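You operate a simulated robot arm through the tools that you are given. There is no shell and no other tool. Be economical: measure what you need, move in short steps, check, and stop when the job is done.

Carry out the task below with a simulated two-armed robot. There is one attempt and no reset: what you move stays moved.

## Task
Hold the low tray on the top of the green table steady with one hand and put the yellow link in it with the other.

Only the result counts: the job must be done as asked and must still hold three seconds after the hand-in. Knocking over, shifting, dropping, spilling or breaking anything else fails it.

## Robot
Two 6-joint arms with two-finger parallel grippers on one trunk, on a base that drives. Base frame: it is fixed to the floor where the robot stands at the start and does not move with it; the origin is under the middle of the robot, x ahead of it, y to its left, z up. Units: m, degrees, N and s.
The left shoulder is at the start at [-0.089, 0.177, 0.806], the right one opposite. With the tool pointing down near the work surface each hand reaches from about 0.1 to 0.72 m from the robot's upright axis, wherever it stands, measured 20 degrees to its own side. Places, roughly: low tray [-0.75, 2, 0.75]; yellow link (7x9x3 cm) [0.5, 0.2, 0.9]. Payload 1.57 kg a hand.
Tool frame (each hand has its own): the origin (TCP) lies between the finger pads and is the grasp point; the fingertips stand 0.03 m ahead of it; z points along the fingers, y is the line along which they close. The gripper opens to 0.08 m. The fingers are 0.017 m wide and 0.012 m thick; the gripper's body (0.04 by 0.082 m) begins 0.08 m behind the TCP.
Orientation is that of the tool frame in the base frame, as [roll, pitch, yaw] about the fixed x, y, z axes, in that order (R = Rz(yaw) Ry(pitch) Rx(roll)). With the fingers straight down and closing along the base's y, the tool's x points along the base's -x, its y along +y and its z along -z.

## Interface
- The arms move only by the tool drive_tool. It takes "left_targets", "right_targets" or both (then of equal length, played together; a hand with none holds still); each is one flat list of numbers, 7 for each row, row after row: the turn, a rotation vector about the base's x, y, z in units of 60 degrees (1.0 is 60 degrees), then the shift along the base's x, y, z in units of 400 mm (1.0 is 400 mm), then the opening, from 0 (shut) to 1 (fully open). In form: [ax, ay, az, x, y, z, grip, ax, ay, az, x, y, z, grip, ...]. A call has 1 to 20 rows; each row is the pose to reach, as a shift and turn from the pose commanded when the call began. A call with a number of a shift or a turn outside -1 to 1 is refused whole. Each row takes 0.2 s and may step no farther than 0.05 m and 8.6 degrees from the row before; otherwise, or with a gripper value out of range, the whole call is refused. Where a pose cannot be reached the arm comes as near as it can. A force on the tool above 40 N (or 10 N above the force at the start of the call, whichever is more), or a blocked arm, ends the call early, and 0.2 s more pass. The fingers move at their own pace (about 0.072 m/s each) and stop on an object; they squeeze with about 32 N. The grip force told is the motor's: it shows also when the fingers shut on nothing. Time passes only in rows, and 0.2 s behind the last, so rows that repeat a pose let the fingers close. It gives the time, the measured TCP pose, the force on the tool (base axes), the opening and the grip force at its end, in the units of the frame above (readings bear some noise), with the torque about the TCP (base axes, N m) and any sound that the robot's microphone picked up.
- Cameras (640 x 400 px; columns grow to the right, rows downward): "scene" is now at [0.0412, 0.0304, 1.5413]; the picture's right is [0.35, -0.94, 0.00], its down [-0.59, -0.22, -0.77] and it looks along [0.72, 0.27, -0.63] (base axes); focal length 294 px, centre (320, 200). "left" rides on the left gripper at [0.072, 0.007, -0.122] in its tool frame; the picture's right is [-0.09, 1.00, 0.00], its down [-0.84, -0.08, -0.54] and it looks along [-0.54, -0.05, 0.84] (tool axes); focal length 238 px, centre (320, 200). "right" rides on the right gripper at [0.072, -0.007, -0.122] in its tool frame; the picture's right is [0.09, 1.00, 0.00], its down [-0.84, 0.08, -0.54] and it looks along [-0.54, 0.05, 0.84] (tool axes); focal length 238 px, centre (320, 200). There is no depth. A picture from a camera that has moved, and an enlarged one, comes with that camera's place and axes in the base frame and with its lens.
- capture(camera): a new picture of that camera. It takes no simulated time.
- raise_lower(by): slides the trunk up (or, below 0, down) by that many m; the arms and the scene camera ride with it, the base frame stays. It gives what a move gives, with no picture.
- base_move(legs): drives the robot by 1 to 6 legs, each [ahead, left, turn to the left] in m, m and degrees, along the robot's own axes; the way and the turn of a leg run together, so that a leg with both is an arc; at most 1.5 m and 180 degrees a leg. The arms and the cameras ride along, it lands a little off, and it stops where it bumps. It gives what a move gives.
- head_to(pan, tilt): turns the head with the scene camera to pan (to the left, within 143 degrees either way) and tilt (down, from -29 to 69), counted from straight ahead of the robot. It gives what a move gives.
- inspect(camera, box): a new picture of the part [left, top, right, bottom] of that camera's present view, enlarged. It takes no simulated time.
- job_done(): hands the job in; it is judged then, once.

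Go step by step. Nothing tells you exact positions but the pictures and the camera data: compare them with the known pose of the tool, close in by small moves and look again before you grip or let go. The budget is 120 turns and 100 pictures, counting those below and the enlarged ones. Unless the task says otherwise, let go and move clear before handing in, and close with one line.

The tools are called after ">>>" as name(argument=value, ...) on one line, values as JSON. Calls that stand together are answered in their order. drive_tool: Moves the arms, as the interface text tells. Its arguments: {"type":"object","properties":{"left_targets":{"type":"array","items":{"type":"number"}},"right_targets":{"type":"array","items":{"type":"number"}}},"required":[]} The other tools are called the same way: raise_lower (by) slides the trunk up or down; base_move (legs) drives the base; head_to (pan, tilt) turns the head that bears the scene camera; capture (camera) takes a picture; inspect (camera, box) takes an enlarged picture of a part of a camera's view; job_done () hands the job in.

At the start:

```text
t: 0.0
left_tcp_pos: [0.425, 0.3714, 1.17]
left_ee_rot: [180.0, 0.0, 180.0]
left_wrist_force: [0.4, 0.1, 0.1]
left_ft_torque: [-0.01, 0.0, -0.02]
left_gripper_width: 0.0798
left_grasp_force: 0.0
right_tcp_pos: [0.4139, -0.0091, 1.1806]
right_ee_rot: [180.0, 0.0, 180.0]
right_wrist_force: [0.3, 0.7, 0.0]
right_ft_torque: [0.0, -0.03, 0.0]
right_gripper_width: 0.0801
right_grasp_force: 0.0
trunk travel left (down, up): [-0.25, 0.078]
robot x, y, heading: [-0.0035, -0.0041, 0.2]
head pan, tilt: [20.7, 39.3]
```

scene: 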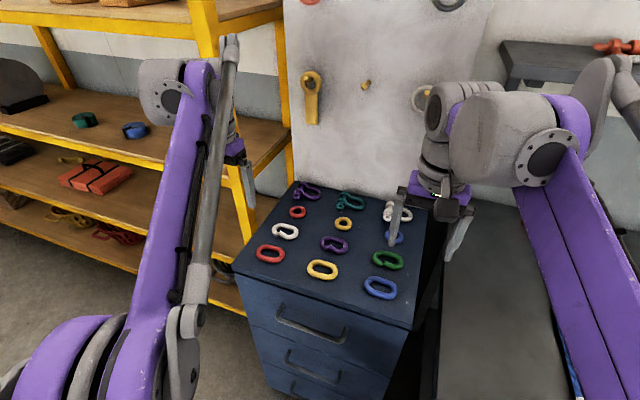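
right: 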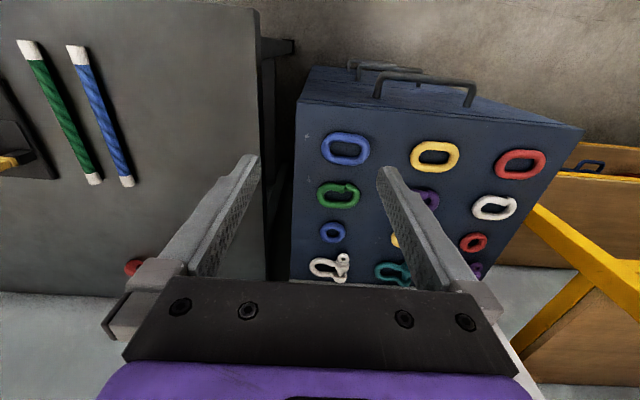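
left: 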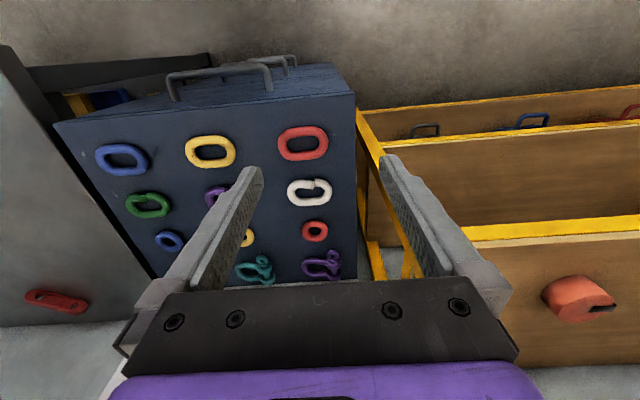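

I take the yellow link to be the big yellow oval at pixel (322,270), about [0.50, 0.20, 0.9]. First I look at it closely and turn the head to the green table.

>>> inspect(camera="scene", box=[220, 160, 460, 310])

>>> head_to(pan=110, tilt=25)

>>> capture(camera="scene")

```text
2.67 times, centred on (340, 235) of scene
camera zoom: at [0.0412, 0.0304, 1.5413], right [0.35, -0.94, 0.0], down [-0.59, -0.22, -0.77], along [0.72, 0.27, -0.63], focal length 784 px, centre (267, 107)
```

zoom: 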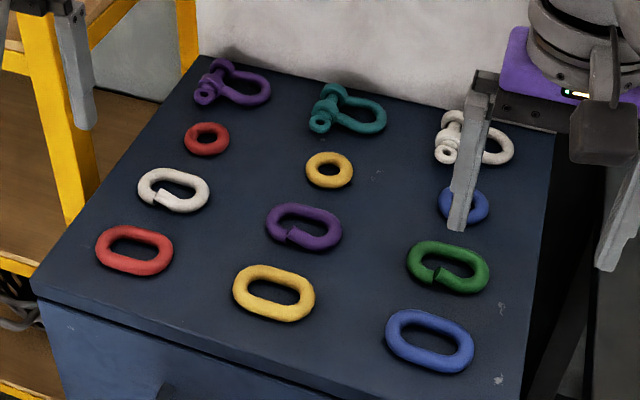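

```text
t: 1.6
left_tcp_pos: [0.4249, 0.3712, 1.1708]
left_ee_rot: [-180.0, 0.1, 180.0]
left_wrist_force: [0.3, -0.7, -0.5]
left_ft_torque: [0.01, 0.01, 0.0]
left_gripper_width: 0.0797
left_grasp_force: 0.1
right_tcp_pos: [0.4118, -0.0098, 1.1806]
right_ee_rot: [-179.9, 0.0, 179.9]
right_wrist_force: [0.7, -1.0, 0.1]
right_ft_torque: [-0.01, -0.03, 0.0]
right_gripper_width: 0.0797
right_grasp_force: 0.1
trunk travel left (down, up): [-0.25, 0.078]
robot x, y, heading: [-0.0029, -0.0014, -0.2]
head pan, tilt: [110.0, 25.0]
```

```text
95 pictures are left
camera scene: at [-0.0702, 0.0868, 1.5636], right [0.94, 0.34, 0.0], down [0.14, -0.4, -0.91], along [-0.31, 0.85, -0.42], focal length 294 px, centre (320, 200)
```

scene: 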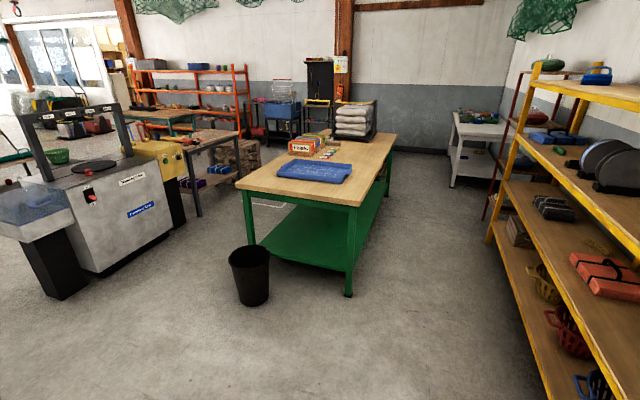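

The green table is ahead-left, with a blue flat thing near its edge about where the tray should be; I zoom in on it.

>>> inspect(camera="scene", box=[220, 90, 412, 210])

>>> inspect(camera="left", box=[80, 100, 400, 300])

```text
3.33 times, centred on (316, 150) of scene
camera zoom: at [-0.0702, 0.0868, 1.5636], right [0.94, 0.34, 0.0], down [0.14, -0.4, -0.91], along [-0.31, 0.85, -0.42], focal length 980 px, centre (333, 367)
```

zoom: 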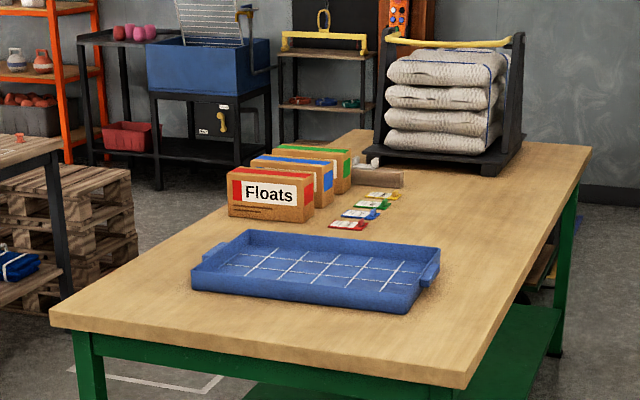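

```text
2.00 times, centred on (240, 200) of left
camera zoom: at [0.352, 0.378, 1.2941], right [0.09, 1.0, 0.0], down [0.84, -0.08, 0.54], along [0.54, -0.05, -0.84], focal length 477 px, centre (480, 200)
```

zoom: 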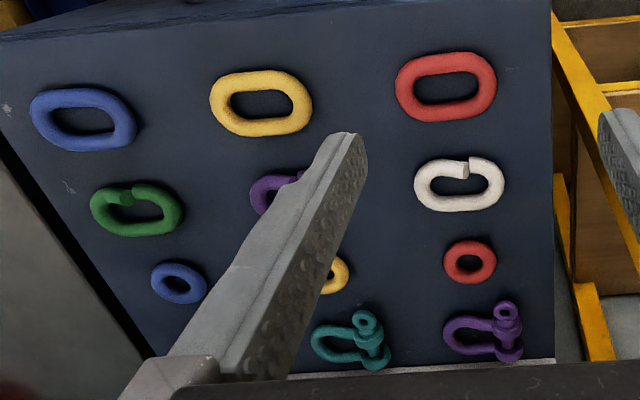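

The tray is the blue one with a handle at each short end. The link sits near [0.48, 0.19, 0.93] with its long axis along y. I bring the left hand above it with its wrist turned so that the fingers close along x, and move the right hand a little aside.

>>> drive_tool(left_targets=[0, 0, -0.125, 0.01, -0.05, 0, 1, 0, 0, -0.25, 0.03, -0.1, -0.01, 1, 0, 0, -0.375, 0.05, -0.16, -0.02, 1, 0, 0, -0.5, 0.07, -0.22, -0.03, 1, 0, 0, -0.625, 0.09, -0.28, -0.04, 1, 0, 0, -0.75, 0.11, -0.34, -0.05, 1, 0, 0, -0.875, 0.125, -0.4, -0.06, 1, 0, 0, -1, 0.1375, -0.455, -0.07, 1], right_targets=[0, 0, 0, 0, -0.05, 0, 1, 0, 0, 0, 0, -0.1, 0, 1, 0, 0, 0, 0, -0.15, 0, 1, 0, 0, 0, 0, -0.2, 0, 1, 0, 0, 0, 0, -0.25, 0, 1, 0, 0, 0, 0, -0.3, 0, 1, 0, 0, 0, 0, -0.3, 0, 1, 0, 0, 0, 0, -0.3, 0, 1])

>>> drive_tool(left_targets=[0, 0, -0.125, 0, 0, 0, 1, 0, 0, -0.25, 0, 0, 0, 1, 0, 0, -0.375, 0, 0, 0, 1, 0, 0, -0.5, 0, 0, 0, 1, 0, 0, -0.5, 0, 0, 0, 1])

>>> capture(camera="left")

```text
t: 3.4
left_tcp_pos: [0.4813, 0.1894, 1.1421]
left_ee_rot: [-180.0, -0.1, 119.8]
left_wrist_force: [0.1, 0.0, 0.1]
left_ft_torque: [-0.01, 0.04, -0.02]
left_gripper_width: 0.0801
left_grasp_force: 0.0
right_tcp_pos: [0.413, -0.1308, 1.181]
right_ee_rot: [-180.0, 0.0, -180.0]
right_wrist_force: [0.6, 0.0, -0.2]
right_ft_torque: [-0.02, -0.02, -0.03]
right_gripper_width: 0.0801
right_grasp_force: 0.1
trunk travel left (down, up): [-0.25, 0.078]
robot x, y, heading: [0.0026, -0.0024, 0.1]
head pan, tilt: [110.0, 25.0]
```

```text
t: 4.6
left_tcp_pos: [0.4797, 0.1893, 1.1427]
left_ee_rot: [-179.9, -0.1, 89.8]
left_wrist_force: [0.1, -0.3, -0.5]
left_ft_torque: [0.0, -0.02, -0.01]
left_gripper_width: 0.08
left_grasp_force: 0.0
right_tcp_pos: [0.4129, -0.1294, 1.18]
right_ee_rot: [180.0, 0.0, -180.0]
right_wrist_force: [-0.6, -0.3, -0.4]
right_ft_torque: [0.0, -0.02, 0.05]
right_gripper_width: 0.0796
right_grasp_force: 0.1
trunk travel left (down, up): [-0.25, 0.078]
robot x, y, heading: [-0.0002, -0.001, -0.1]
head pan, tilt: [110.0, 25.0]
```

```text
92 pictures are left
camera left: at [0.4861, 0.2616, 1.2656], right [1.0, -0.09, 0.0], down [-0.08, -0.84, 0.54], along [-0.05, -0.54, -0.84], focal length 238 px, centre (320, 200)
```

left: 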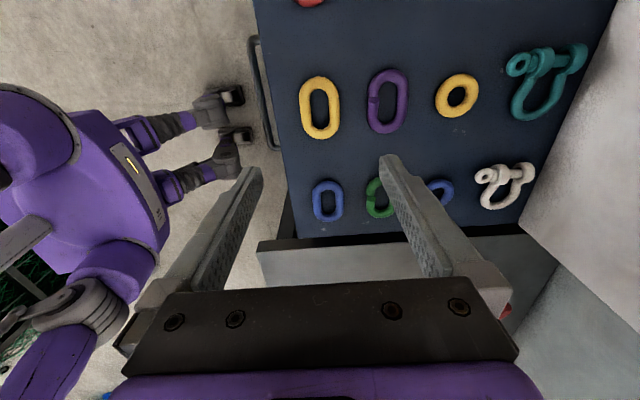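

The view from above confirms the link at about [0.480, 0.190], roughly 6 cm across, with about 3.5 cm to the purple one. I go down partway and look again.

>>> drive_tool(left_targets=[0, 0, 0, 0, 0, -0.1, 1, 0, 0, 0, 0, 0, -0.2, 1, 0, 0, 0, 0, 0, -0.3, 1, 0, 0, 0, 0, 0, -0.35, 1, 0, 0, 0, 0, 0, -0.35, 1])

>>> capture(camera="left")

```text
t: 5.8
left_tcp_pos: [0.481, 0.1881, 1.0019]
left_ee_rot: [179.9, -0.1, 89.9]
left_wrist_force: [0.2, -0.4, -0.1]
left_ft_torque: [0.04, -0.01, -0.02]
left_gripper_width: 0.0801
left_grasp_force: 0.2
right_tcp_pos: [0.4135, -0.1292, 1.1807]
right_ee_rot: [179.9, 0.0, -180.0]
right_wrist_force: [0.0, 0.5, -0.2]
right_ft_torque: [0.0, -0.01, 0.0]
right_gripper_width: 0.0801
right_grasp_force: 0.0
trunk travel left (down, up): [-0.25, 0.078]
robot x, y, heading: [-0.0012, 0.0017, 0.2]
head pan, tilt: [110.0, 25.0]
```

```text
91 pictures are left
camera left: at [0.4861, 0.2598, 1.1253], right [1.0, -0.09, 0.0], down [-0.08, -0.84, 0.54], along [-0.05, -0.54, -0.84], focal length 238 px, centre (320, 200)
```

left: 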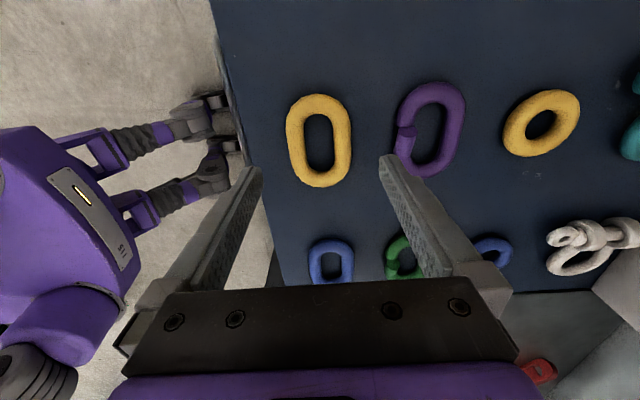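

Estimates agree: link centre about [0.480, 0.190, 0.925], turned some 3° off. I go down around it with the open fingers, to TCP z 0.95, and check before closing.

>>> drive_tool(left_targets=[0, 0, -0.02, 0, 0, -0.05, 1, 0, 0, -0.05, -0.0025, 0.0025, -0.08, 1, 0, 0, -0.05, -0.0025, 0.0025, -0.11, 1, 0, 0, -0.05, -0.0025, 0.0025, -0.13, 1, 0, 0, -0.05, -0.0025, 0.0025, -0.13, 1])

>>> capture(camera="left")

```text
t: 7.0
left_tcp_pos: [0.4785, 0.1898, 0.9498]
left_ee_rot: [-180.0, 0.0, 87.0]
left_wrist_force: [-0.3, -0.3, 0.4]
left_ft_torque: [0.02, -0.02, 0.01]
left_gripper_width: 0.0797
left_grasp_force: 0.1
right_tcp_pos: [0.4121, -0.1304, 1.1813]
right_ee_rot: [179.9, 0.0, -179.9]
right_wrist_force: [-0.5, 0.6, -0.2]
right_ft_torque: [0.01, 0.0, 0.02]
right_gripper_width: 0.0801
right_grasp_force: 0.0
trunk travel left (down, up): [-0.25, 0.078]
robot x, y, heading: [0.0004, -0.0018, -0.0]
head pan, tilt: [110.0, 25.0]
```

```text
90 pictures are left
camera left: at [0.489, 0.2617, 1.0734], right [0.99, -0.14, 0.0], down [-0.12, -0.83, 0.54], along [-0.08, -0.54, -0.84], focal length 238 px, centre (320, 200)
```

left: 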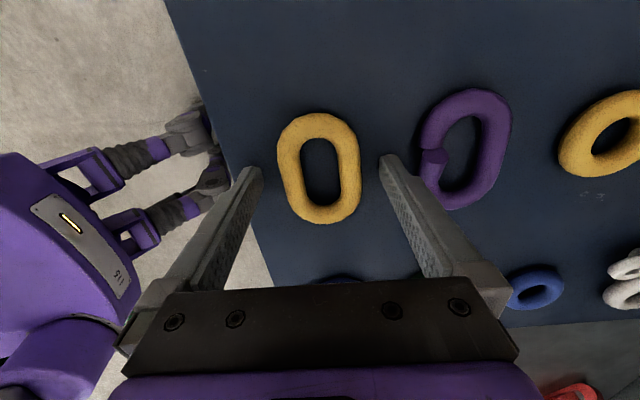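

The link lies centred between the fingers and the purple one is clear. I lower 5 mm more and close.

>>> drive_tool(left_targets=[0, 0, 0, 0, 0, -0.0125, 1, 0, 0, 0, 0, 0, -0.0125, 0, 0, 0, 0, 0, 0, -0.0125, 0, 0, 0, 0, 0, 0, -0.0125, 0, 0, 0, 0, 0, 0, -0.0125, 0])

>>> capture(camera="left")

```text
t: 7.5
left_tcp_pos: [0.4793, 0.1906, 0.9515]
left_ee_rot: [-179.9, -0.2, 87.0]
left_wrist_force: [-2.0, 0.8, 33.0]
left_ft_torque: [-0.24, 1.6, -0.1]
left_gripper_width: 0.0572
left_grasp_force: 5.1
right_tcp_pos: [0.4127, -0.1303, 1.1812]
right_ee_rot: [-180.0, 0.1, 180.0]
right_wrist_force: [0.1, 0.5, 0.2]
right_ft_torque: [-0.01, 0.01, -0.03]
right_gripper_width: 0.08
right_grasp_force: 0.0
trunk travel left (down, up): [-0.25, 0.078]
robot x, y, heading: [0.0013, 0.0012, -0.3]
head pan, tilt: [110.0, 25.0]
stopped in row 2 (left hand): the force on the tool passed its limit at 49 N (the readings are from after the stop); the commanded pose is now the measured one
```

```text
89 pictures are left
camera left: at [0.4881, 0.2618, 1.0733], right [0.99, -0.14, 0.0], down [-0.12, -0.83, 0.54], along [-0.08, -0.54, -0.84], focal length 238 px, centre (320, 200)
```

left: 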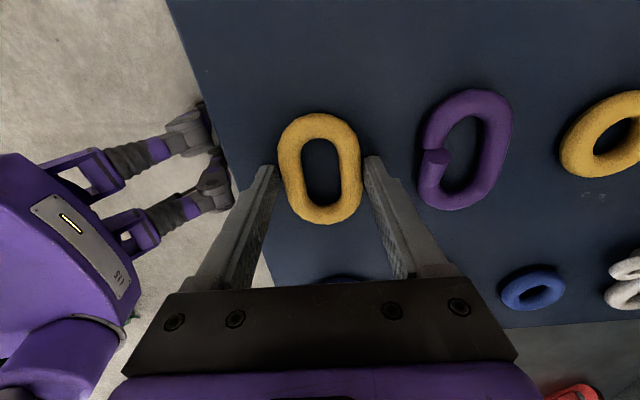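

A finger touched the top (tips about at z 0.92), so I back up 3 mm and close there.

>>> drive_tool(left_targets=[0, 0, 0, 0, 0, 0.0075, 0.72, 0, 0, 0, 0, 0, 0.0075, 0, 0, 0, 0, 0, 0, 0.0075, 0, 0, 0, 0, 0, 0, 0.0075, 0, 0, 0, 0, 0, 0, 0.0075, 0])

>>> capture(camera="left")

```text
t: 8.7
left_tcp_pos: [0.4792, 0.1908, 0.952]
left_ee_rot: [-180.0, 0.0, 87.0]
left_wrist_force: [0.4, 0.4, -0.4]
left_ft_torque: [-0.05, -0.03, 0.01]
left_gripper_width: 0.0535
left_grasp_force: 32.3
right_tcp_pos: [0.4132, -0.13, 1.1814]
right_ee_rot: [-180.0, 0.0, 180.0]
right_wrist_force: [-1.0, 0.2, -0.6]
right_ft_torque: [-0.02, 0.0, 0.0]
right_gripper_width: 0.0801
right_grasp_force: 0.0
trunk travel left (down, up): [-0.25, 0.078]
robot x, y, heading: [0.0012, -0.0005, -0.0]
head pan, tilt: [110.0, 25.0]
```

```text
88 pictures are left
camera left: at [0.4891, 0.2625, 1.0743], right [0.99, -0.14, 0.0], down [-0.12, -0.83, 0.54], along [-0.08, -0.54, -0.84], focal length 238 px, centre (320, 200)
```

left: 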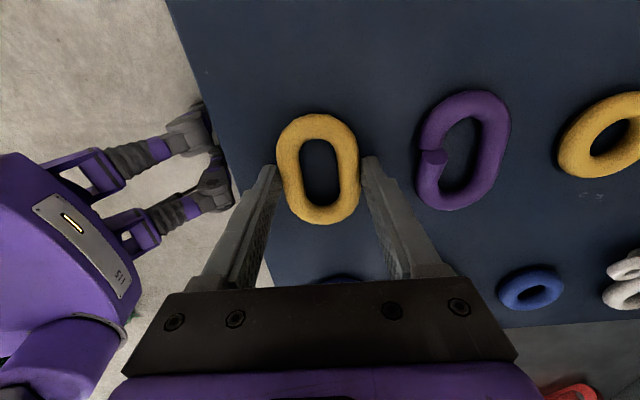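

Gripped at 53 mm with 32 N. I lift it slowly.

>>> drive_tool(left_targets=[0, 0, 0, 0, 0, 0.02, 0, 0, 0, 0, 0, 0, 0.05, 0, 0, 0, 0, 0, 0, 0.1, 0, 0, 0, 0, 0, 0, 0.2, 0, 0, 0, 0, 0, 0, 0.3, 0, 0, 0, 0, 0, 0, 0.4, 0, 0, 0, 0, 0, 0, 0.5, 0])

>>> capture(camera="left")

>>> head_to(pan=60, tilt=50)

>>> capture(camera="scene")

```text
t: 10.3
left_tcp_pos: [0.4815, 0.1894, 1.1517]
left_ee_rot: [-179.9, 0.1, 87.1]
left_wrist_force: [0.6, 1.1, -0.3]
left_ft_torque: [0.01, 0.03, 0.02]
left_gripper_width: 0.0
left_grasp_force: 20.6
right_tcp_pos: [0.4128, -0.1299, 1.1804]
right_ee_rot: [180.0, 0.0, -179.9]
right_wrist_force: [-0.4, -0.7, -0.4]
right_ft_torque: [0.01, -0.03, 0.01]
right_gripper_width: 0.0798
right_grasp_force: 0.1
trunk travel left (down, up): [-0.25, 0.078]
robot x, y, heading: [0.0041, 0.0009, -0.1]
head pan, tilt: [110.0, 25.0]
```

```text
87 pictures are left
camera left: at [0.4912, 0.2605, 1.275], right [0.99, -0.14, 0.0], down [-0.12, -0.83, 0.54], along [-0.08, -0.54, -0.84], focal length 238 px, centre (320, 200)
```

left: 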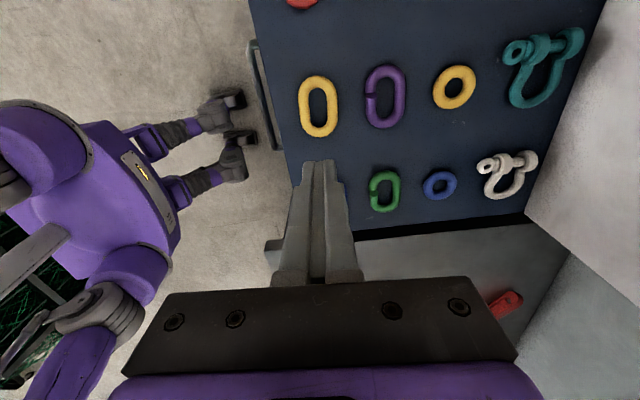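

```text
t: 11.4
left_tcp_pos: [0.4816, 0.1898, 1.1503]
left_ee_rot: [-179.9, 0.1, 87.0]
left_wrist_force: [0.4, 0.2, 1.1]
left_ft_torque: [0.02, 0.02, 0.0]
left_gripper_width: 0.0001
left_grasp_force: 20.9
right_tcp_pos: [0.4133, -0.1295, 1.1823]
right_ee_rot: [180.0, -0.1, -180.0]
right_wrist_force: [-0.7, 0.2, 0.4]
right_ft_torque: [0.0, 0.01, -0.01]
right_gripper_width: 0.0798
right_grasp_force: 0.0
trunk travel left (down, up): [-0.25, 0.078]
robot x, y, heading: [-0.0018, 0.001, 0.0]
head pan, tilt: [60.0, 50.0]
```

```text
86 pictures are left
camera scene: at [-0.0002, 0.067, 1.5261], right [0.87, -0.5, 0.0], down [-0.38, -0.66, -0.64], along [0.32, 0.56, -0.77], focal length 294 px, centre (320, 200)
```

scene: 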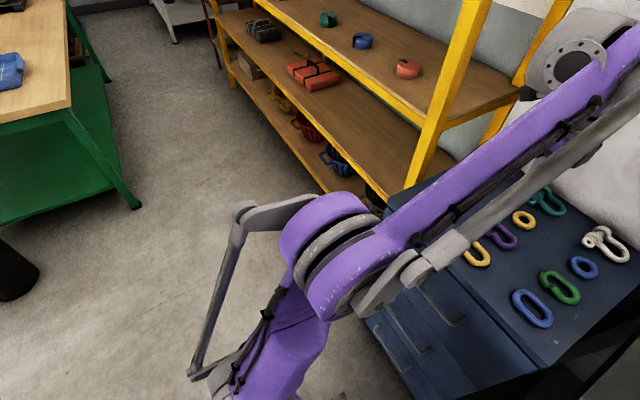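

The link slipped out: the pads caught it above its widest part. I open, go down again, and feel for the table top by small steps.

>>> drive_tool(left_targets=[0, 0, 0, 0, 0, 0, 1, 0, 0, 0, 0, 0, 0, 1, 0, 0, 0, 0, 0, 0, 1, 0, 0, 0, 0, 0, -0.1, 1, 0, 0, 0, -0.005, 0, -0.2, 1, 0, 0, 0, -0.005, 0.0, -0.3, 1, 0, 0, 0, -0.005, 0.0, -0.4, 1, 0, 0, 0, -0.005, 0.0, -0.47, 1, 0, 0, 0, -0.005, 0.0, -0.4825, 1, 0, 0, 0, -0.005, 0.0, -0.4825, 1])

>>> inspect(camera="left", box=[200, 80, 440, 230])

>>> drive_tool(left_targets=[0, 0, 0, 0, 0, -0.005, 1, 0, 0, 0, 0, 0, -0.0075, 1, 0, 0, 0, 0, 0, -0.0075, 1])

```text
t: 13.6
left_tcp_pos: [0.4772, 0.1917, 0.9573]
left_ee_rot: [-179.9, -0.1, 86.9]
left_wrist_force: [-0.3, -0.2, -0.1]
left_ft_torque: [-0.01, -0.03, -0.04]
left_gripper_width: 0.0799
left_grasp_force: 0.1
right_tcp_pos: [0.4119, -0.13, 1.1804]
right_ee_rot: [-180.0, 0.0, 179.9]
right_wrist_force: [0.6, 0.7, -0.1]
right_ft_torque: [0.01, 0.0, 0.0]
right_gripper_width: 0.0801
right_grasp_force: 0.0
trunk travel left (down, up): [-0.25, 0.078]
robot x, y, heading: [-0.003, 0.0002, 0.3]
head pan, tilt: [60.0, 50.0]
```

```text
2.67 times, centred on (320, 155) of left
camera zoom: at [0.4873, 0.2628, 1.0804], right [0.99, -0.14, 0.0], down [-0.12, -0.83, 0.54], along [-0.08, -0.54, -0.84], focal length 636 px, centre (320, 320)
```

zoom: 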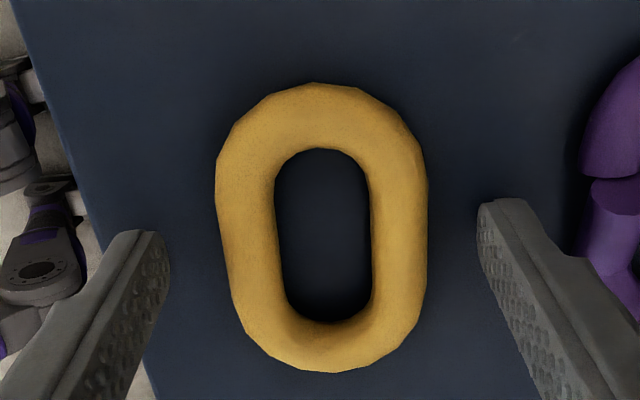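

```text
t: 14.4
left_tcp_pos: [0.4767, 0.1922, 0.9552]
left_ee_rot: [-179.9, 0.0, 86.9]
left_wrist_force: [0.5, 0.0, 1.1]
left_ft_torque: [0.02, 0.03, 0.0]
left_gripper_width: 0.0799
left_grasp_force: 0.0
right_tcp_pos: [0.4129, -0.1297, 1.1808]
right_ee_rot: [-179.9, -0.1, 180.0]
right_wrist_force: [0.2, 0.4, 0.5]
right_ft_torque: [0.01, 0.02, 0.0]
right_gripper_width: 0.0803
right_grasp_force: 0.0
trunk travel left (down, up): [-0.25, 0.078]
robot x, y, heading: [0.0021, -0.0005, -0.0]
head pan, tilt: [60.0, 50.0]
```

No contact yet, fingers well centred. Continue in 2 mm steps.

>>> drive_tool(left_targets=[0, 0, 0, 0, 0, -0.005, 1, 0, 0, 0, 0, 0, -0.0075, 1, 0, 0, 0, 0, 0, -0.0075, 1])

>>> drive_tool(left_targets=[0, 0, 0, 0, 0, -0.005, 1, 0, 0, 0, 0, 0, -0.005, 1, 0, 0, 0, 0, 0, -0.005, 1])

>>> drive_tool(left_targets=[0, 0, 0, 0, 0, -0.005, 1, 0, 0, 0, 0, 0, -0.005, 1, 0, 0, 0, 0, 0, -0.005, 1])

```text
t: 15.2
left_tcp_pos: [0.4773, 0.1913, 0.9528]
left_ee_rot: [-179.9, -0.1, 87.0]
left_wrist_force: [-0.3, -0.3, -0.6]
left_ft_torque: [0.01, 0.03, -0.02]
left_gripper_width: 0.0801
left_grasp_force: 0.1
right_tcp_pos: [0.4132, -0.1289, 1.1807]
right_ee_rot: [180.0, 0.0, -180.0]
right_wrist_force: [0.2, 0.7, 0.5]
right_ft_torque: [0.01, -0.01, 0.01]
right_gripper_width: 0.08
right_grasp_force: 0.0
trunk travel left (down, up): [-0.25, 0.078]
robot x, y, heading: [-0.0044, 0.0016, 0.1]
head pan, tilt: [60.0, 50.0]
```

```text
t: 16.0
left_tcp_pos: [0.4769, 0.1912, 0.9491]
left_ee_rot: [-179.9, 0.0, 87.0]
left_wrist_force: [1.8, 0.2, 6.5]
left_ft_torque: [-0.03, -0.3, -0.02]
left_gripper_width: 0.0798
left_grasp_force: 0.1
right_tcp_pos: [0.413, -0.1284, 1.1815]
right_ee_rot: [180.0, 0.0, 180.0]
right_wrist_force: [0.2, 0.1, -0.4]
right_ft_torque: [0.0, 0.02, -0.05]
right_gripper_width: 0.08
right_grasp_force: 0.0
trunk travel left (down, up): [-0.25, 0.078]
robot x, y, heading: [-0.0025, -0.0008, -0.2]
head pan, tilt: [60.0, 50.0]
```

```text
t: 16.7
left_tcp_pos: [0.4781, 0.1907, 0.9502]
left_ee_rot: [-180.0, -0.1, 87.0]
left_wrist_force: [-0.8, -0.1, 18.5]
left_ft_torque: [-0.09, 0.26, 0.03]
left_gripper_width: 0.0799
left_grasp_force: 0.1
right_tcp_pos: [0.4118, -0.1309, 1.1807]
right_ee_rot: [180.0, 0.1, -180.0]
right_wrist_force: [0.6, 0.2, -0.5]
right_ft_torque: [0.03, 0.01, -0.01]
right_gripper_width: 0.0801
right_grasp_force: 0.0
trunk travel left (down, up): [-0.25, 0.078]
robot x, y, heading: [-0.0001, -0.0011, -0.0]
head pan, tilt: [60.0, 50.0]
stopped in row 3 (left hand): the force on the tool passed its limit at 42 N (the readings are from after the stop); the commanded pose is now the measured one
```

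Table contact found at TCP z ≈ 0.950. I raise about 1 mm and close, then check.

>>> drive_tool(left_targets=[0, 0, 0, 0, 0, 0.002, 1, 0, 0, 0, 0, 0, 0.002, 0.6, 0, 0, 0, 0, 0, 0.002, 0.2, 0, 0, 0, 0, 0, 0.002, 0, 0, 0, 0, 0, 0, 0.002, 0, 0, 0, 0, 0, 0, 0.002, 0, 0, 0, 0, 0, 0, 0.002, 0])

>>> inspect(camera="left", box=[200, 80, 440, 230])

```text
t: 18.3
left_tcp_pos: [0.4781, 0.1908, 0.9506]
left_ee_rot: [-180.0, -0.1, 87.0]
left_wrist_force: [0.8, 2.3, 14.5]
left_ft_torque: [-0.06, -0.01, -0.04]
left_gripper_width: 0.053
left_grasp_force: 31.6
right_tcp_pos: [0.4128, -0.1296, 1.182]
right_ee_rot: [180.0, 0.1, -180.0]
right_wrist_force: [-0.5, -0.3, 0.1]
right_ft_torque: [-0.02, 0.01, 0.02]
right_gripper_width: 0.0801
right_grasp_force: 0.1
trunk travel left (down, up): [-0.25, 0.078]
robot x, y, heading: [0.0004, 0.0013, -0.0]
head pan, tilt: [60.0, 50.0]
```

```text
2.67 times, centred on (320, 155) of left
camera zoom: at [0.4874, 0.2624, 1.0734], right [0.99, -0.14, 0.0], down [-0.12, -0.83, 0.54], along [-0.08, -0.54, -0.84], focal length 636 px, centre (320, 320)
```

zoom: 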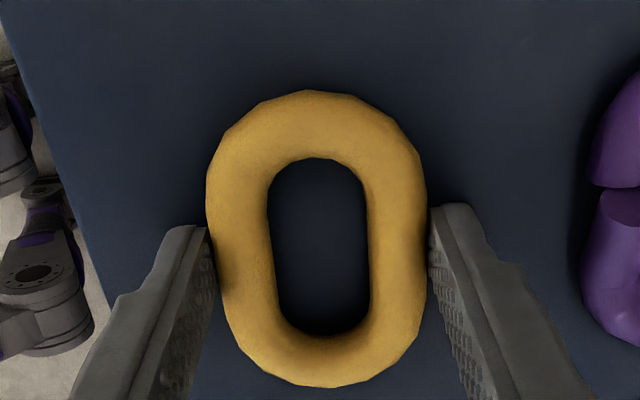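

Closed at 53 mm with 32 N, tips right on the table. I lift gently 2 cm and check the hold.

>>> drive_tool(left_targets=[0, 0, 0, 0, 0, 0.005, 0, 0, 0, 0, 0, 0, 0.01, 0, 0, 0, 0, 0, 0, 0.015, 0, 0, 0, 0, 0, 0, 0.025, 0, 0, 0, 0, 0, 0, 0.035, 0, 0, 0, 0, 0, 0, 0.05, 0, 0, 0, 0, 0, 0, 0.05, 0])

>>> capture(camera="left")

```text
t: 19.9
left_tcp_pos: [0.4777, 0.1911, 0.9707]
left_ee_rot: [-180.0, -0.2, 87.0]
left_wrist_force: [-0.5, -0.5, -3.1]
left_ft_torque: [0.0, 0.0, 0.02]
left_gripper_width: 0.0536
left_grasp_force: 32.1
right_tcp_pos: [0.4131, -0.1294, 1.1804]
right_ee_rot: [-180.0, -0.1, -180.0]
right_wrist_force: [-0.2, -0.3, -0.9]
right_ft_torque: [0.0, 0.02, -0.02]
right_gripper_width: 0.08
right_grasp_force: 0.1
trunk travel left (down, up): [-0.25, 0.078]
robot x, y, heading: [0.0006, 0.0019, -0.2]
head pan, tilt: [60.0, 50.0]
```

```text
83 pictures are left
camera left: at [0.4881, 0.2626, 1.0938], right [0.99, -0.14, 0.0], down [-0.12, -0.83, 0.54], along [-0.08, -0.54, -0.84], focal length 238 px, centre (320, 200)
```

left: 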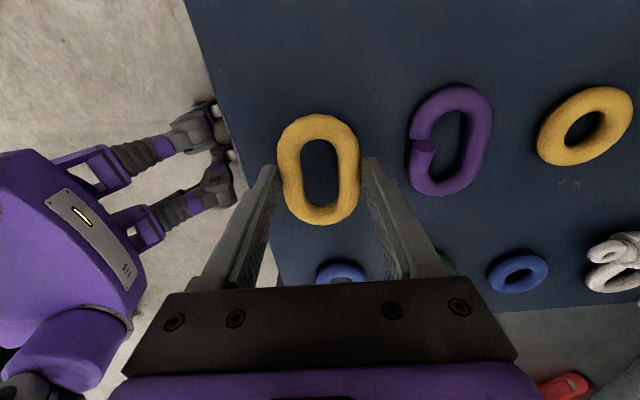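

It holds (3 N of weight). I lift on gently and draw the hand in toward the robot before driving.

>>> drive_tool(left_targets=[0, 0, 0, 0, 0, 0.02, 0, 0, 0, 0, 0, 0, 0.05, 0, 0, 0, 0, 0, 0, 0.09, 0, 0, 0, 0, 0, 0, 0.13, 0, 0, 0, 0, 0, 0, 0.17, 0, 0, 0, 0, 0, 0, 0.21, 0, 0, 0, 0, 0, 0, 0.25, 0, 0, 0, 0, 0, 0, 0.29, 0, 0, 0, 0, -0.02, 0, 0.33, 0, 0, 0, 0, -0.05, 0, 0.36, 0, 0, 0, 0, -0.09, 0.01, 0.38, 0, 0, 0, 0, -0.13, 0.02, 0.38, 0, 0, 0, 0, -0.17, 0.03, 0.38, 0, 0, 0, 0, -0.21, 0.04, 0.38, 0, 0, 0, 0, -0.25, 0.05, 0.38, 0, 0, 0, 0, -0.29, 0.05, 0.38, 0, 0, 0, 0, -0.31, 0.05, 0.38, 0, 0, 0, 0, -0.32, 0.05, 0.38, 0], right_targets=[0, 0, 0, 0, 0, 0, 0.5, 0, 0, 0, 0, 0, 0, 0.5, 0, 0, 0, 0, 0, 0, 0.5, 0, 0, 0, 0, 0, 0, 0.5, 0, 0, 0, 0, 0, 0, 0.5, 0, 0, 0, 0, 0, 0, 0.5, 0, 0, 0, 0, 0, 0, 0.5, 0, 0, 0, 0, 0, 0, 0.5, 0, 0, 0, -0.02, 0, 0, 0.5, 0, 0, 0, -0.05, 0, 0, 0.5, 0, 0, 0, -0.08, 0, 0, 0.5, 0, 0, 0, -0.12, 0, 0, 0.5, 0, 0, 0, -0.16, 0, 0, 0.5, 0, 0, 0, -0.2, 0, 0, 0.5, 0, 0, 0, -0.22, 0, 0, 0.5, 0, 0, 0, -0.24, 0, 0, 0.5, 0, 0, 0, -0.25, 0, 0, 0.5, 0, 0, 0, -0.25, 0, 0, 0.5])

>>> capture(camera="left")

>>> head_to(pan=140, tilt=40)

>>> capture(camera="scene")

```text
t: 23.7
left_tcp_pos: [0.3506, 0.2111, 1.1223]
left_ee_rot: [-179.8, -0.1, 87.0]
left_wrist_force: [0.3, 0.6, -2.0]
left_ft_torque: [-0.03, -0.01, 0.02]
left_gripper_width: 0.0532
left_grasp_force: 31.7
right_tcp_pos: [0.3141, -0.13, 1.1812]
right_ee_rot: [-180.0, 0.0, 180.0]
right_wrist_force: [-0.4, 0.3, -0.6]
right_ft_torque: [-0.01, -0.02, 0.0]
right_gripper_width: 0.04
right_grasp_force: 0.1
trunk travel left (down, up): [-0.25, 0.078]
robot x, y, heading: [0.0011, 0.0033, 0.3]
head pan, tilt: [60.0, 50.0]
```

```text
82 pictures are left
camera left: at [0.3594, 0.2832, 1.2449], right [0.99, -0.14, 0.0], down [-0.12, -0.83, 0.54], along [-0.08, -0.54, -0.84], focal length 238 px, centre (320, 200)
```

left: 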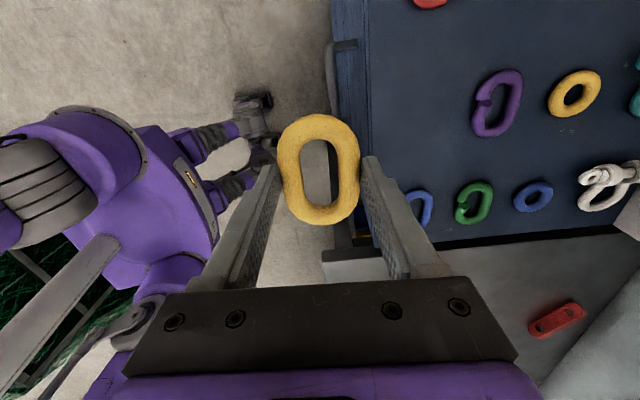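

```text
t: 25.2
left_tcp_pos: [0.3489, 0.2123, 1.1212]
left_ee_rot: [-179.8, -0.1, 87.0]
left_wrist_force: [0.9, -0.5, -2.2]
left_ft_torque: [-0.04, 0.02, 0.01]
left_gripper_width: 0.0534
left_grasp_force: 31.8
right_tcp_pos: [0.3138, -0.1297, 1.1805]
right_ee_rot: [180.0, -0.1, 180.0]
right_wrist_force: [0.5, -0.7, 0.4]
right_ft_torque: [-0.02, 0.03, -0.06]
right_gripper_width: 0.0401
right_grasp_force: 0.0
trunk travel left (down, up): [-0.25, 0.078]
robot x, y, heading: [0.0016, -0.0014, -0.1]
head pan, tilt: [140.0, 40.0]
```

```text
81 pictures are left
camera scene: at [-0.1035, 0.0551, 1.5402], right [0.64, 0.77, 0.0], down [0.49, -0.41, -0.77], along [-0.59, 0.49, -0.64], focal length 294 px, centre (320, 200)
```

scene: 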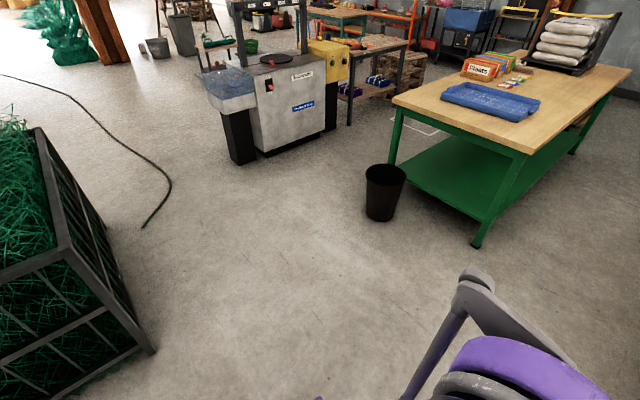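

The link is held firmly. The green table's near edge runs along x at y≈1.8, and a waste bin stands near [-1.1, 1.5]. I back off, turn left to face the table and drive partway.

>>> base_move(legs=[[-0.25, 0, 0], [0, 0, 90], [0.6, 0.35, 0]])

>>> head_to(pan=0, tilt=40)

>>> capture(camera="scene")

>>> capture(camera="left")

```text
t: 34.3
left_tcp_pos: [-0.8055, 0.9613, 1.1212]
left_ee_rot: [-179.9, -0.2, 176.3]
left_wrist_force: [0.2, 1.0, -2.4]
left_ft_torque: [0.0, 0.03, 0.0]
left_gripper_width: 0.0532
left_grasp_force: 32.1
right_tcp_pos: [-0.4636, 0.9217, 1.1807]
right_ee_rot: [-180.0, 0.0, -90.7]
right_wrist_force: [-0.9, -0.2, -0.3]
right_ft_torque: [0.0, 0.02, 0.02]
right_gripper_width: 0.04
right_grasp_force: 0.2
trunk travel left (down, up): [-0.25, 0.078]
robot x, y, heading: [-0.5983, 0.6096, 89.2]
head pan, tilt: [140.0, 40.0]
```

```text
t: 36.5
left_tcp_pos: [-0.8037, 0.9612, 1.1221]
left_ee_rot: [-179.8, -0.1, 176.3]
left_wrist_force: [-0.6, 0.3, -1.2]
left_ft_torque: [-0.04, 0.0, -0.05]
left_gripper_width: 0.0531
left_grasp_force: 31.5
right_tcp_pos: [-0.4637, 0.9214, 1.1816]
right_ee_rot: [-180.0, 0.1, -90.7]
right_wrist_force: [-0.4, 0.3, -0.3]
right_ft_torque: [0.02, -0.03, 0.02]
right_gripper_width: 0.0401
right_grasp_force: 0.0
trunk travel left (down, up): [-0.25, 0.078]
robot x, y, heading: [-0.5971, 0.6064, 89.4]
head pan, tilt: [0.0, 40.0]
```

```text
80 pictures are left
camera scene: at [-0.5953, 0.6548, 1.5402], right [1.0, -0.01, 0.0], down [-0.01, -0.64, -0.77], along [0.01, 0.77, -0.64], focal length 294 px, centre (320, 200)
```

scene: 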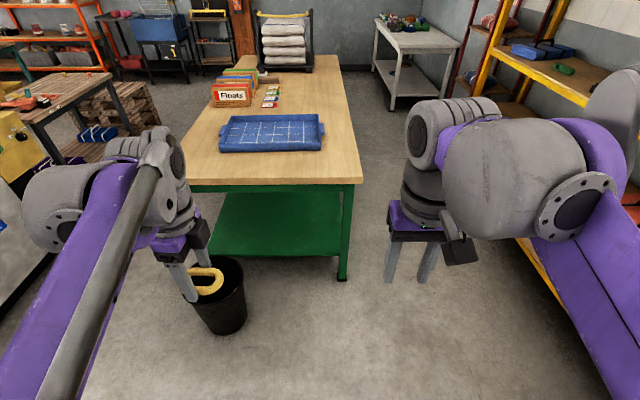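

```text
79 pictures are left
camera left: at [-0.8764, 0.9735, 1.2449], right [0.16, 0.99, 0.0], down [0.83, -0.13, 0.54], along [0.53, -0.09, -0.84], focal length 238 px, centre (320, 200)
```

left: 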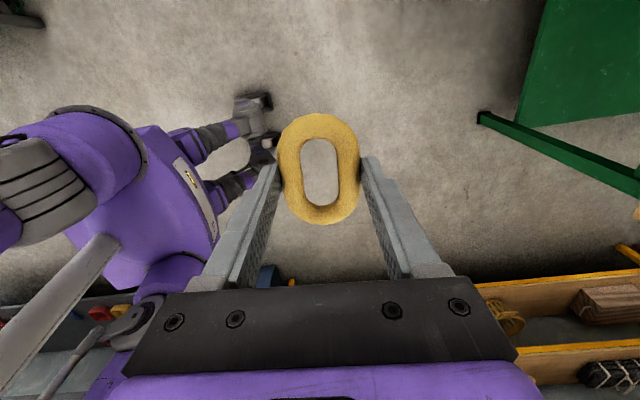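

The tray is about 0.54 x 0.37 m, centred near [-0.85, 2.2], with the table edge at y≈1.73 and the bin at [-1.09, 1.42]. I look down to see the robot's own footprint, and zoom in on the tray.

>>> inspect(camera="scene", box=[180, 60, 372, 180])

>>> head_to(pan=0, tilt=69)

>>> capture(camera="scene")

>>> capture(camera="right")

```text
3.33 times, centred on (276, 120) of scene
camera zoom: at [-0.5953, 0.6548, 1.5402], right [1.0, -0.01, 0.0], down [-0.01, -0.64, -0.77], along [0.01, 0.77, -0.64], focal length 980 px, centre (467, 467)
```

zoom: 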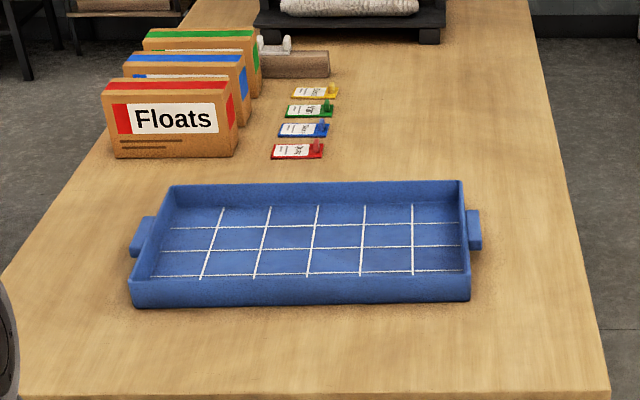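

```text
t: 37.5
left_tcp_pos: [-0.8049, 0.9615, 1.1213]
left_ee_rot: [180.0, -0.1, 176.3]
left_wrist_force: [-0.7, -0.4, -1.5]
left_ft_torque: [0.01, -0.03, 0.02]
left_gripper_width: 0.0532
left_grasp_force: 31.7
right_tcp_pos: [-0.4638, 0.9217, 1.1817]
right_ee_rot: [179.9, 0.0, -90.7]
right_wrist_force: [-0.2, 0.5, 0.9]
right_ft_torque: [0.0, -0.03, -0.02]
right_gripper_width: 0.0401
right_grasp_force: 0.1
trunk travel left (down, up): [-0.25, 0.078]
robot x, y, heading: [-0.6, 0.613, 89.4]
head pan, tilt: [0.0, 68.8]
```

```text
77 pictures are left
camera scene: at [-0.5957, 0.6257, 1.5042], right [1.0, -0.01, 0.0], down [-0.01, -0.93, -0.36], along [0.0, 0.36, -0.93], focal length 294 px, centre (320, 200)
```

scene: 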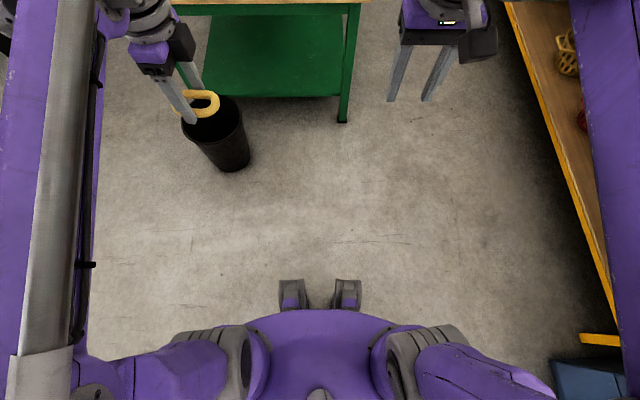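

```text
76 pictures are left
camera right: at [-0.459, 0.8495, 1.303], right [-1.0, -0.08, 0.0], down [-0.07, 0.84, 0.54], along [-0.04, 0.54, -0.84], focal length 238 px, centre (320, 200)
```

right: 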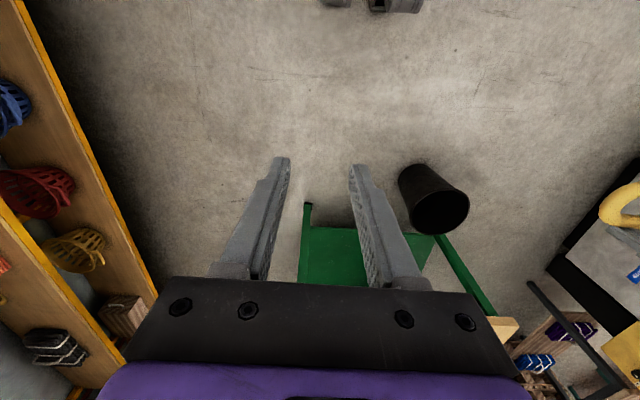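

The front wheels reach 0.16 m ahead of the axis, so the robot can stand at about y=1.48, x=-0.68, clear of bin and table. I drive there, then look.

>>> base_move(legs=[[0.7, 0.08, 0.6]])

>>> head_to(pan=0, tilt=69)

>>> capture(camera="scene")

>>> capture(camera="right")

```text
t: 41.3
left_tcp_pos: [-0.8779, 1.6544, 1.1201]
left_ee_rot: [-179.8, -0.1, 176.6]
left_wrist_force: [0.2, -0.7, -2.7]
left_ft_torque: [0.04, 0.01, 0.0]
left_gripper_width: 0.0531
left_grasp_force: 32.1
right_tcp_pos: [-0.5374, 1.6158, 1.1816]
right_ee_rot: [179.9, 0.0, -90.3]
right_wrist_force: [-0.9, -0.4, -0.3]
right_ft_torque: [-0.02, 0.0, 0.02]
right_gripper_width: 0.0398
right_grasp_force: 0.1
trunk travel left (down, up): [-0.25, 0.078]
robot x, y, heading: [-0.669, 1.3039, 89.4]
head pan, tilt: [0.0, 68.8]
```

```text
t: 41.9
left_tcp_pos: [-0.878, 1.6554, 1.1225]
left_ee_rot: [-179.9, -0.2, 176.6]
left_wrist_force: [-0.3, 0.4, -3.2]
left_ft_torque: [-0.01, 0.03, -0.02]
left_gripper_width: 0.0533
left_grasp_force: 31.3
right_tcp_pos: [-0.5368, 1.6165, 1.18]
right_ee_rot: [179.9, 0.0, -90.4]
right_wrist_force: [-0.7, 0.1, -0.2]
right_ft_torque: [-0.03, 0.05, 0.02]
right_gripper_width: 0.0399
right_grasp_force: 0.0
trunk travel left (down, up): [-0.25, 0.078]
robot x, y, heading: [-0.6672, 1.3035, 89.5]
head pan, tilt: [0.0, 68.8]
```

```text
75 pictures are left
camera scene: at [-0.6671, 1.3204, 1.5041], right [1.0, -0.01, 0.0], down [-0.01, -0.93, -0.36], along [0.0, 0.36, -0.93], focal length 294 px, centre (320, 200)
```

scene: 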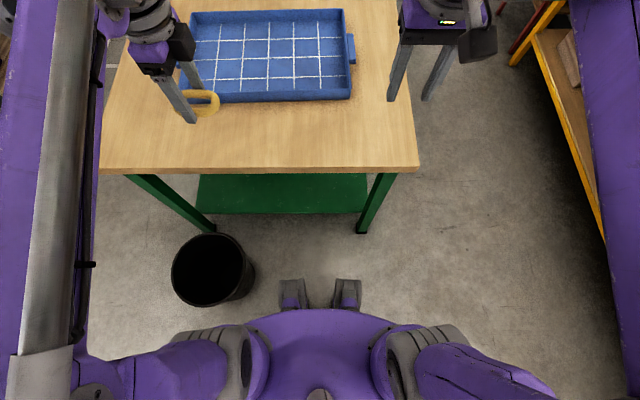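

```text
74 pictures are left
camera right: at [-0.5316, 1.545, 1.3029], right [-1.0, -0.09, 0.0], down [-0.07, 0.84, 0.54], along [-0.05, 0.54, -0.84], focal length 238 px, centre (320, 200)
```

right: 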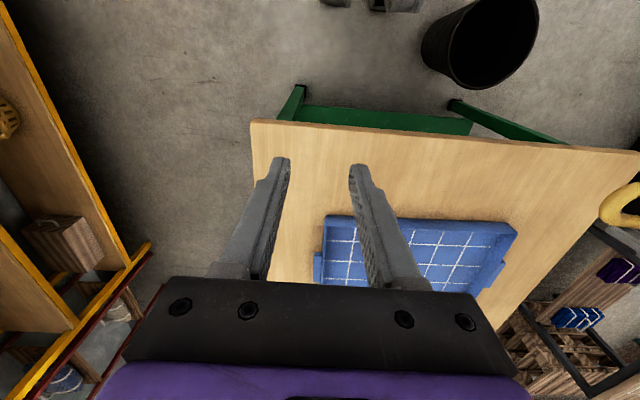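

Tray spans about x -1.08..-0.57, y 1.96..2.32. I need about 0.14 m more forward, shifting slightly away from the bin.

>>> base_move(legs=[[0, -0.03, 0.5], [0.15, 0, 0]])

>>> capture(camera="scene")

>>> capture(camera="right")

```text
t: 43.8
left_tcp_pos: [-0.8516, 1.8053, 1.123]
left_ee_rot: [-179.9, -0.1, 177.1]
left_wrist_force: [0.3, 0.2, -1.4]
left_ft_torque: [-0.01, -0.01, 0.04]
left_gripper_width: 0.0532
left_grasp_force: 31.8
right_tcp_pos: [-0.5103, 1.7688, 1.1807]
right_ee_rot: [-180.0, 0.0, -89.8]
right_wrist_force: [-0.7, 0.3, -0.1]
right_ft_torque: [-0.01, 0.01, -0.02]
right_gripper_width: 0.04
right_grasp_force: 0.1
trunk travel left (down, up): [-0.25, 0.078]
robot x, y, heading: [-0.6384, 1.4549, 90.1]
head pan, tilt: [0.0, 68.8]
```

```text
73 pictures are left
camera scene: at [-0.6377, 1.4723, 1.5041], right [1.0, 0.0, 0.0], down [0.0, -0.93, -0.36], along [0.0, 0.36, -0.93], focal length 294 px, centre (320, 200)
```

scene: 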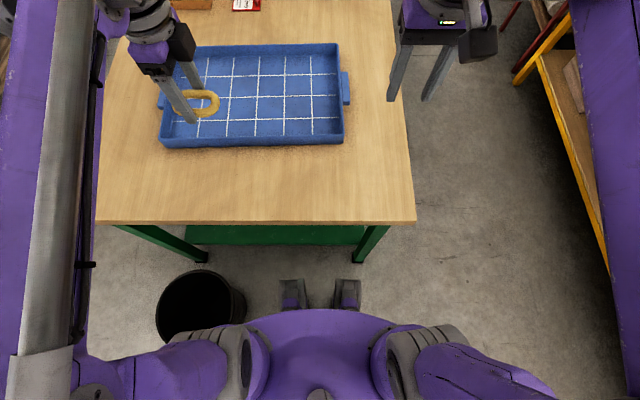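

```text
72 pictures are left
camera right: at [-0.5044, 1.6981, 1.3029], right [-1.0, -0.09, 0.0], down [-0.08, 0.84, 0.54], along [-0.05, 0.54, -0.84], focal length 238 px, centre (320, 200)
```

right: 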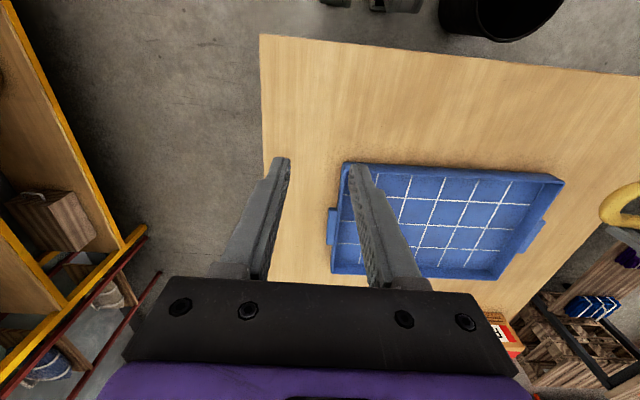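

Triangulating the table corner puts the table top at about z 0.78 and the tray's right wall at x≈-0.575. I move the open right hand above that wall, just before the handle (y≈1.985), and look.

>>> drive_tool(right_targets=[0, 0, 0, -0.02, 0.06, 0, 1, 0, 0, 0, -0.05, 0.15, -0.05, 1, 0, 0, 0, -0.08, 0.25, -0.12, 1, 0, 0, 0, -0.12, 0.35, -0.2, 1, 0, 0, 0, -0.15, 0.45, -0.28, 1, 0, 0, 0, -0.16, 0.5, -0.36, 1, 0, 0, 0, -0.17, 0.53, -0.43, 1, 0, 0, 0, -0.17, 0.54, -0.45, 1, 0, 0, 0, -0.17, 0.54, -0.45, 1])

>>> capture(camera="right")

>>> capture(camera="scene")

```text
refused: row 3 steps farther than a row can; nothing moved
```

```text
71 pictures are left
camera right: at [-0.5044, 1.6981, 1.3029], right [-1.0, -0.09, 0.0], down [-0.08, 0.84, 0.54], along [-0.05, 0.54, -0.84], focal length 238 px, centre (320, 200)
```

right: 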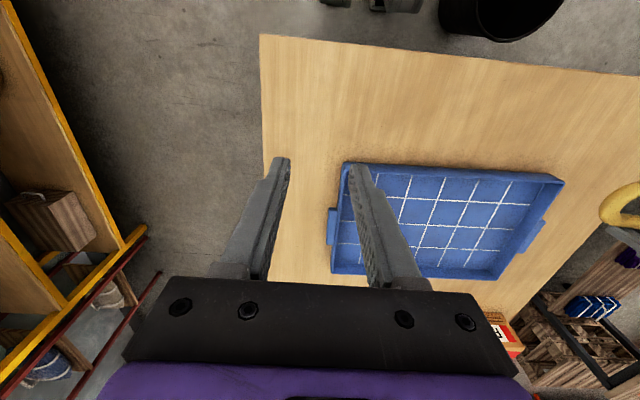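

```text
70 pictures are left
camera scene: at [-0.6377, 1.4723, 1.5041], right [1.0, 0.0, 0.0], down [0.0, -0.93, -0.36], along [0.0, 0.36, -0.93], focal length 294 px, centre (320, 200)
```

scene: 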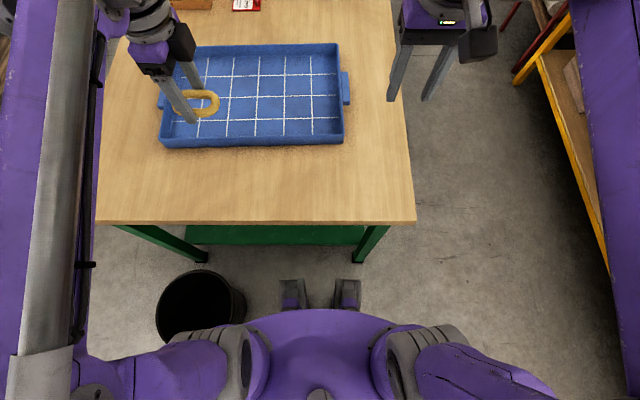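

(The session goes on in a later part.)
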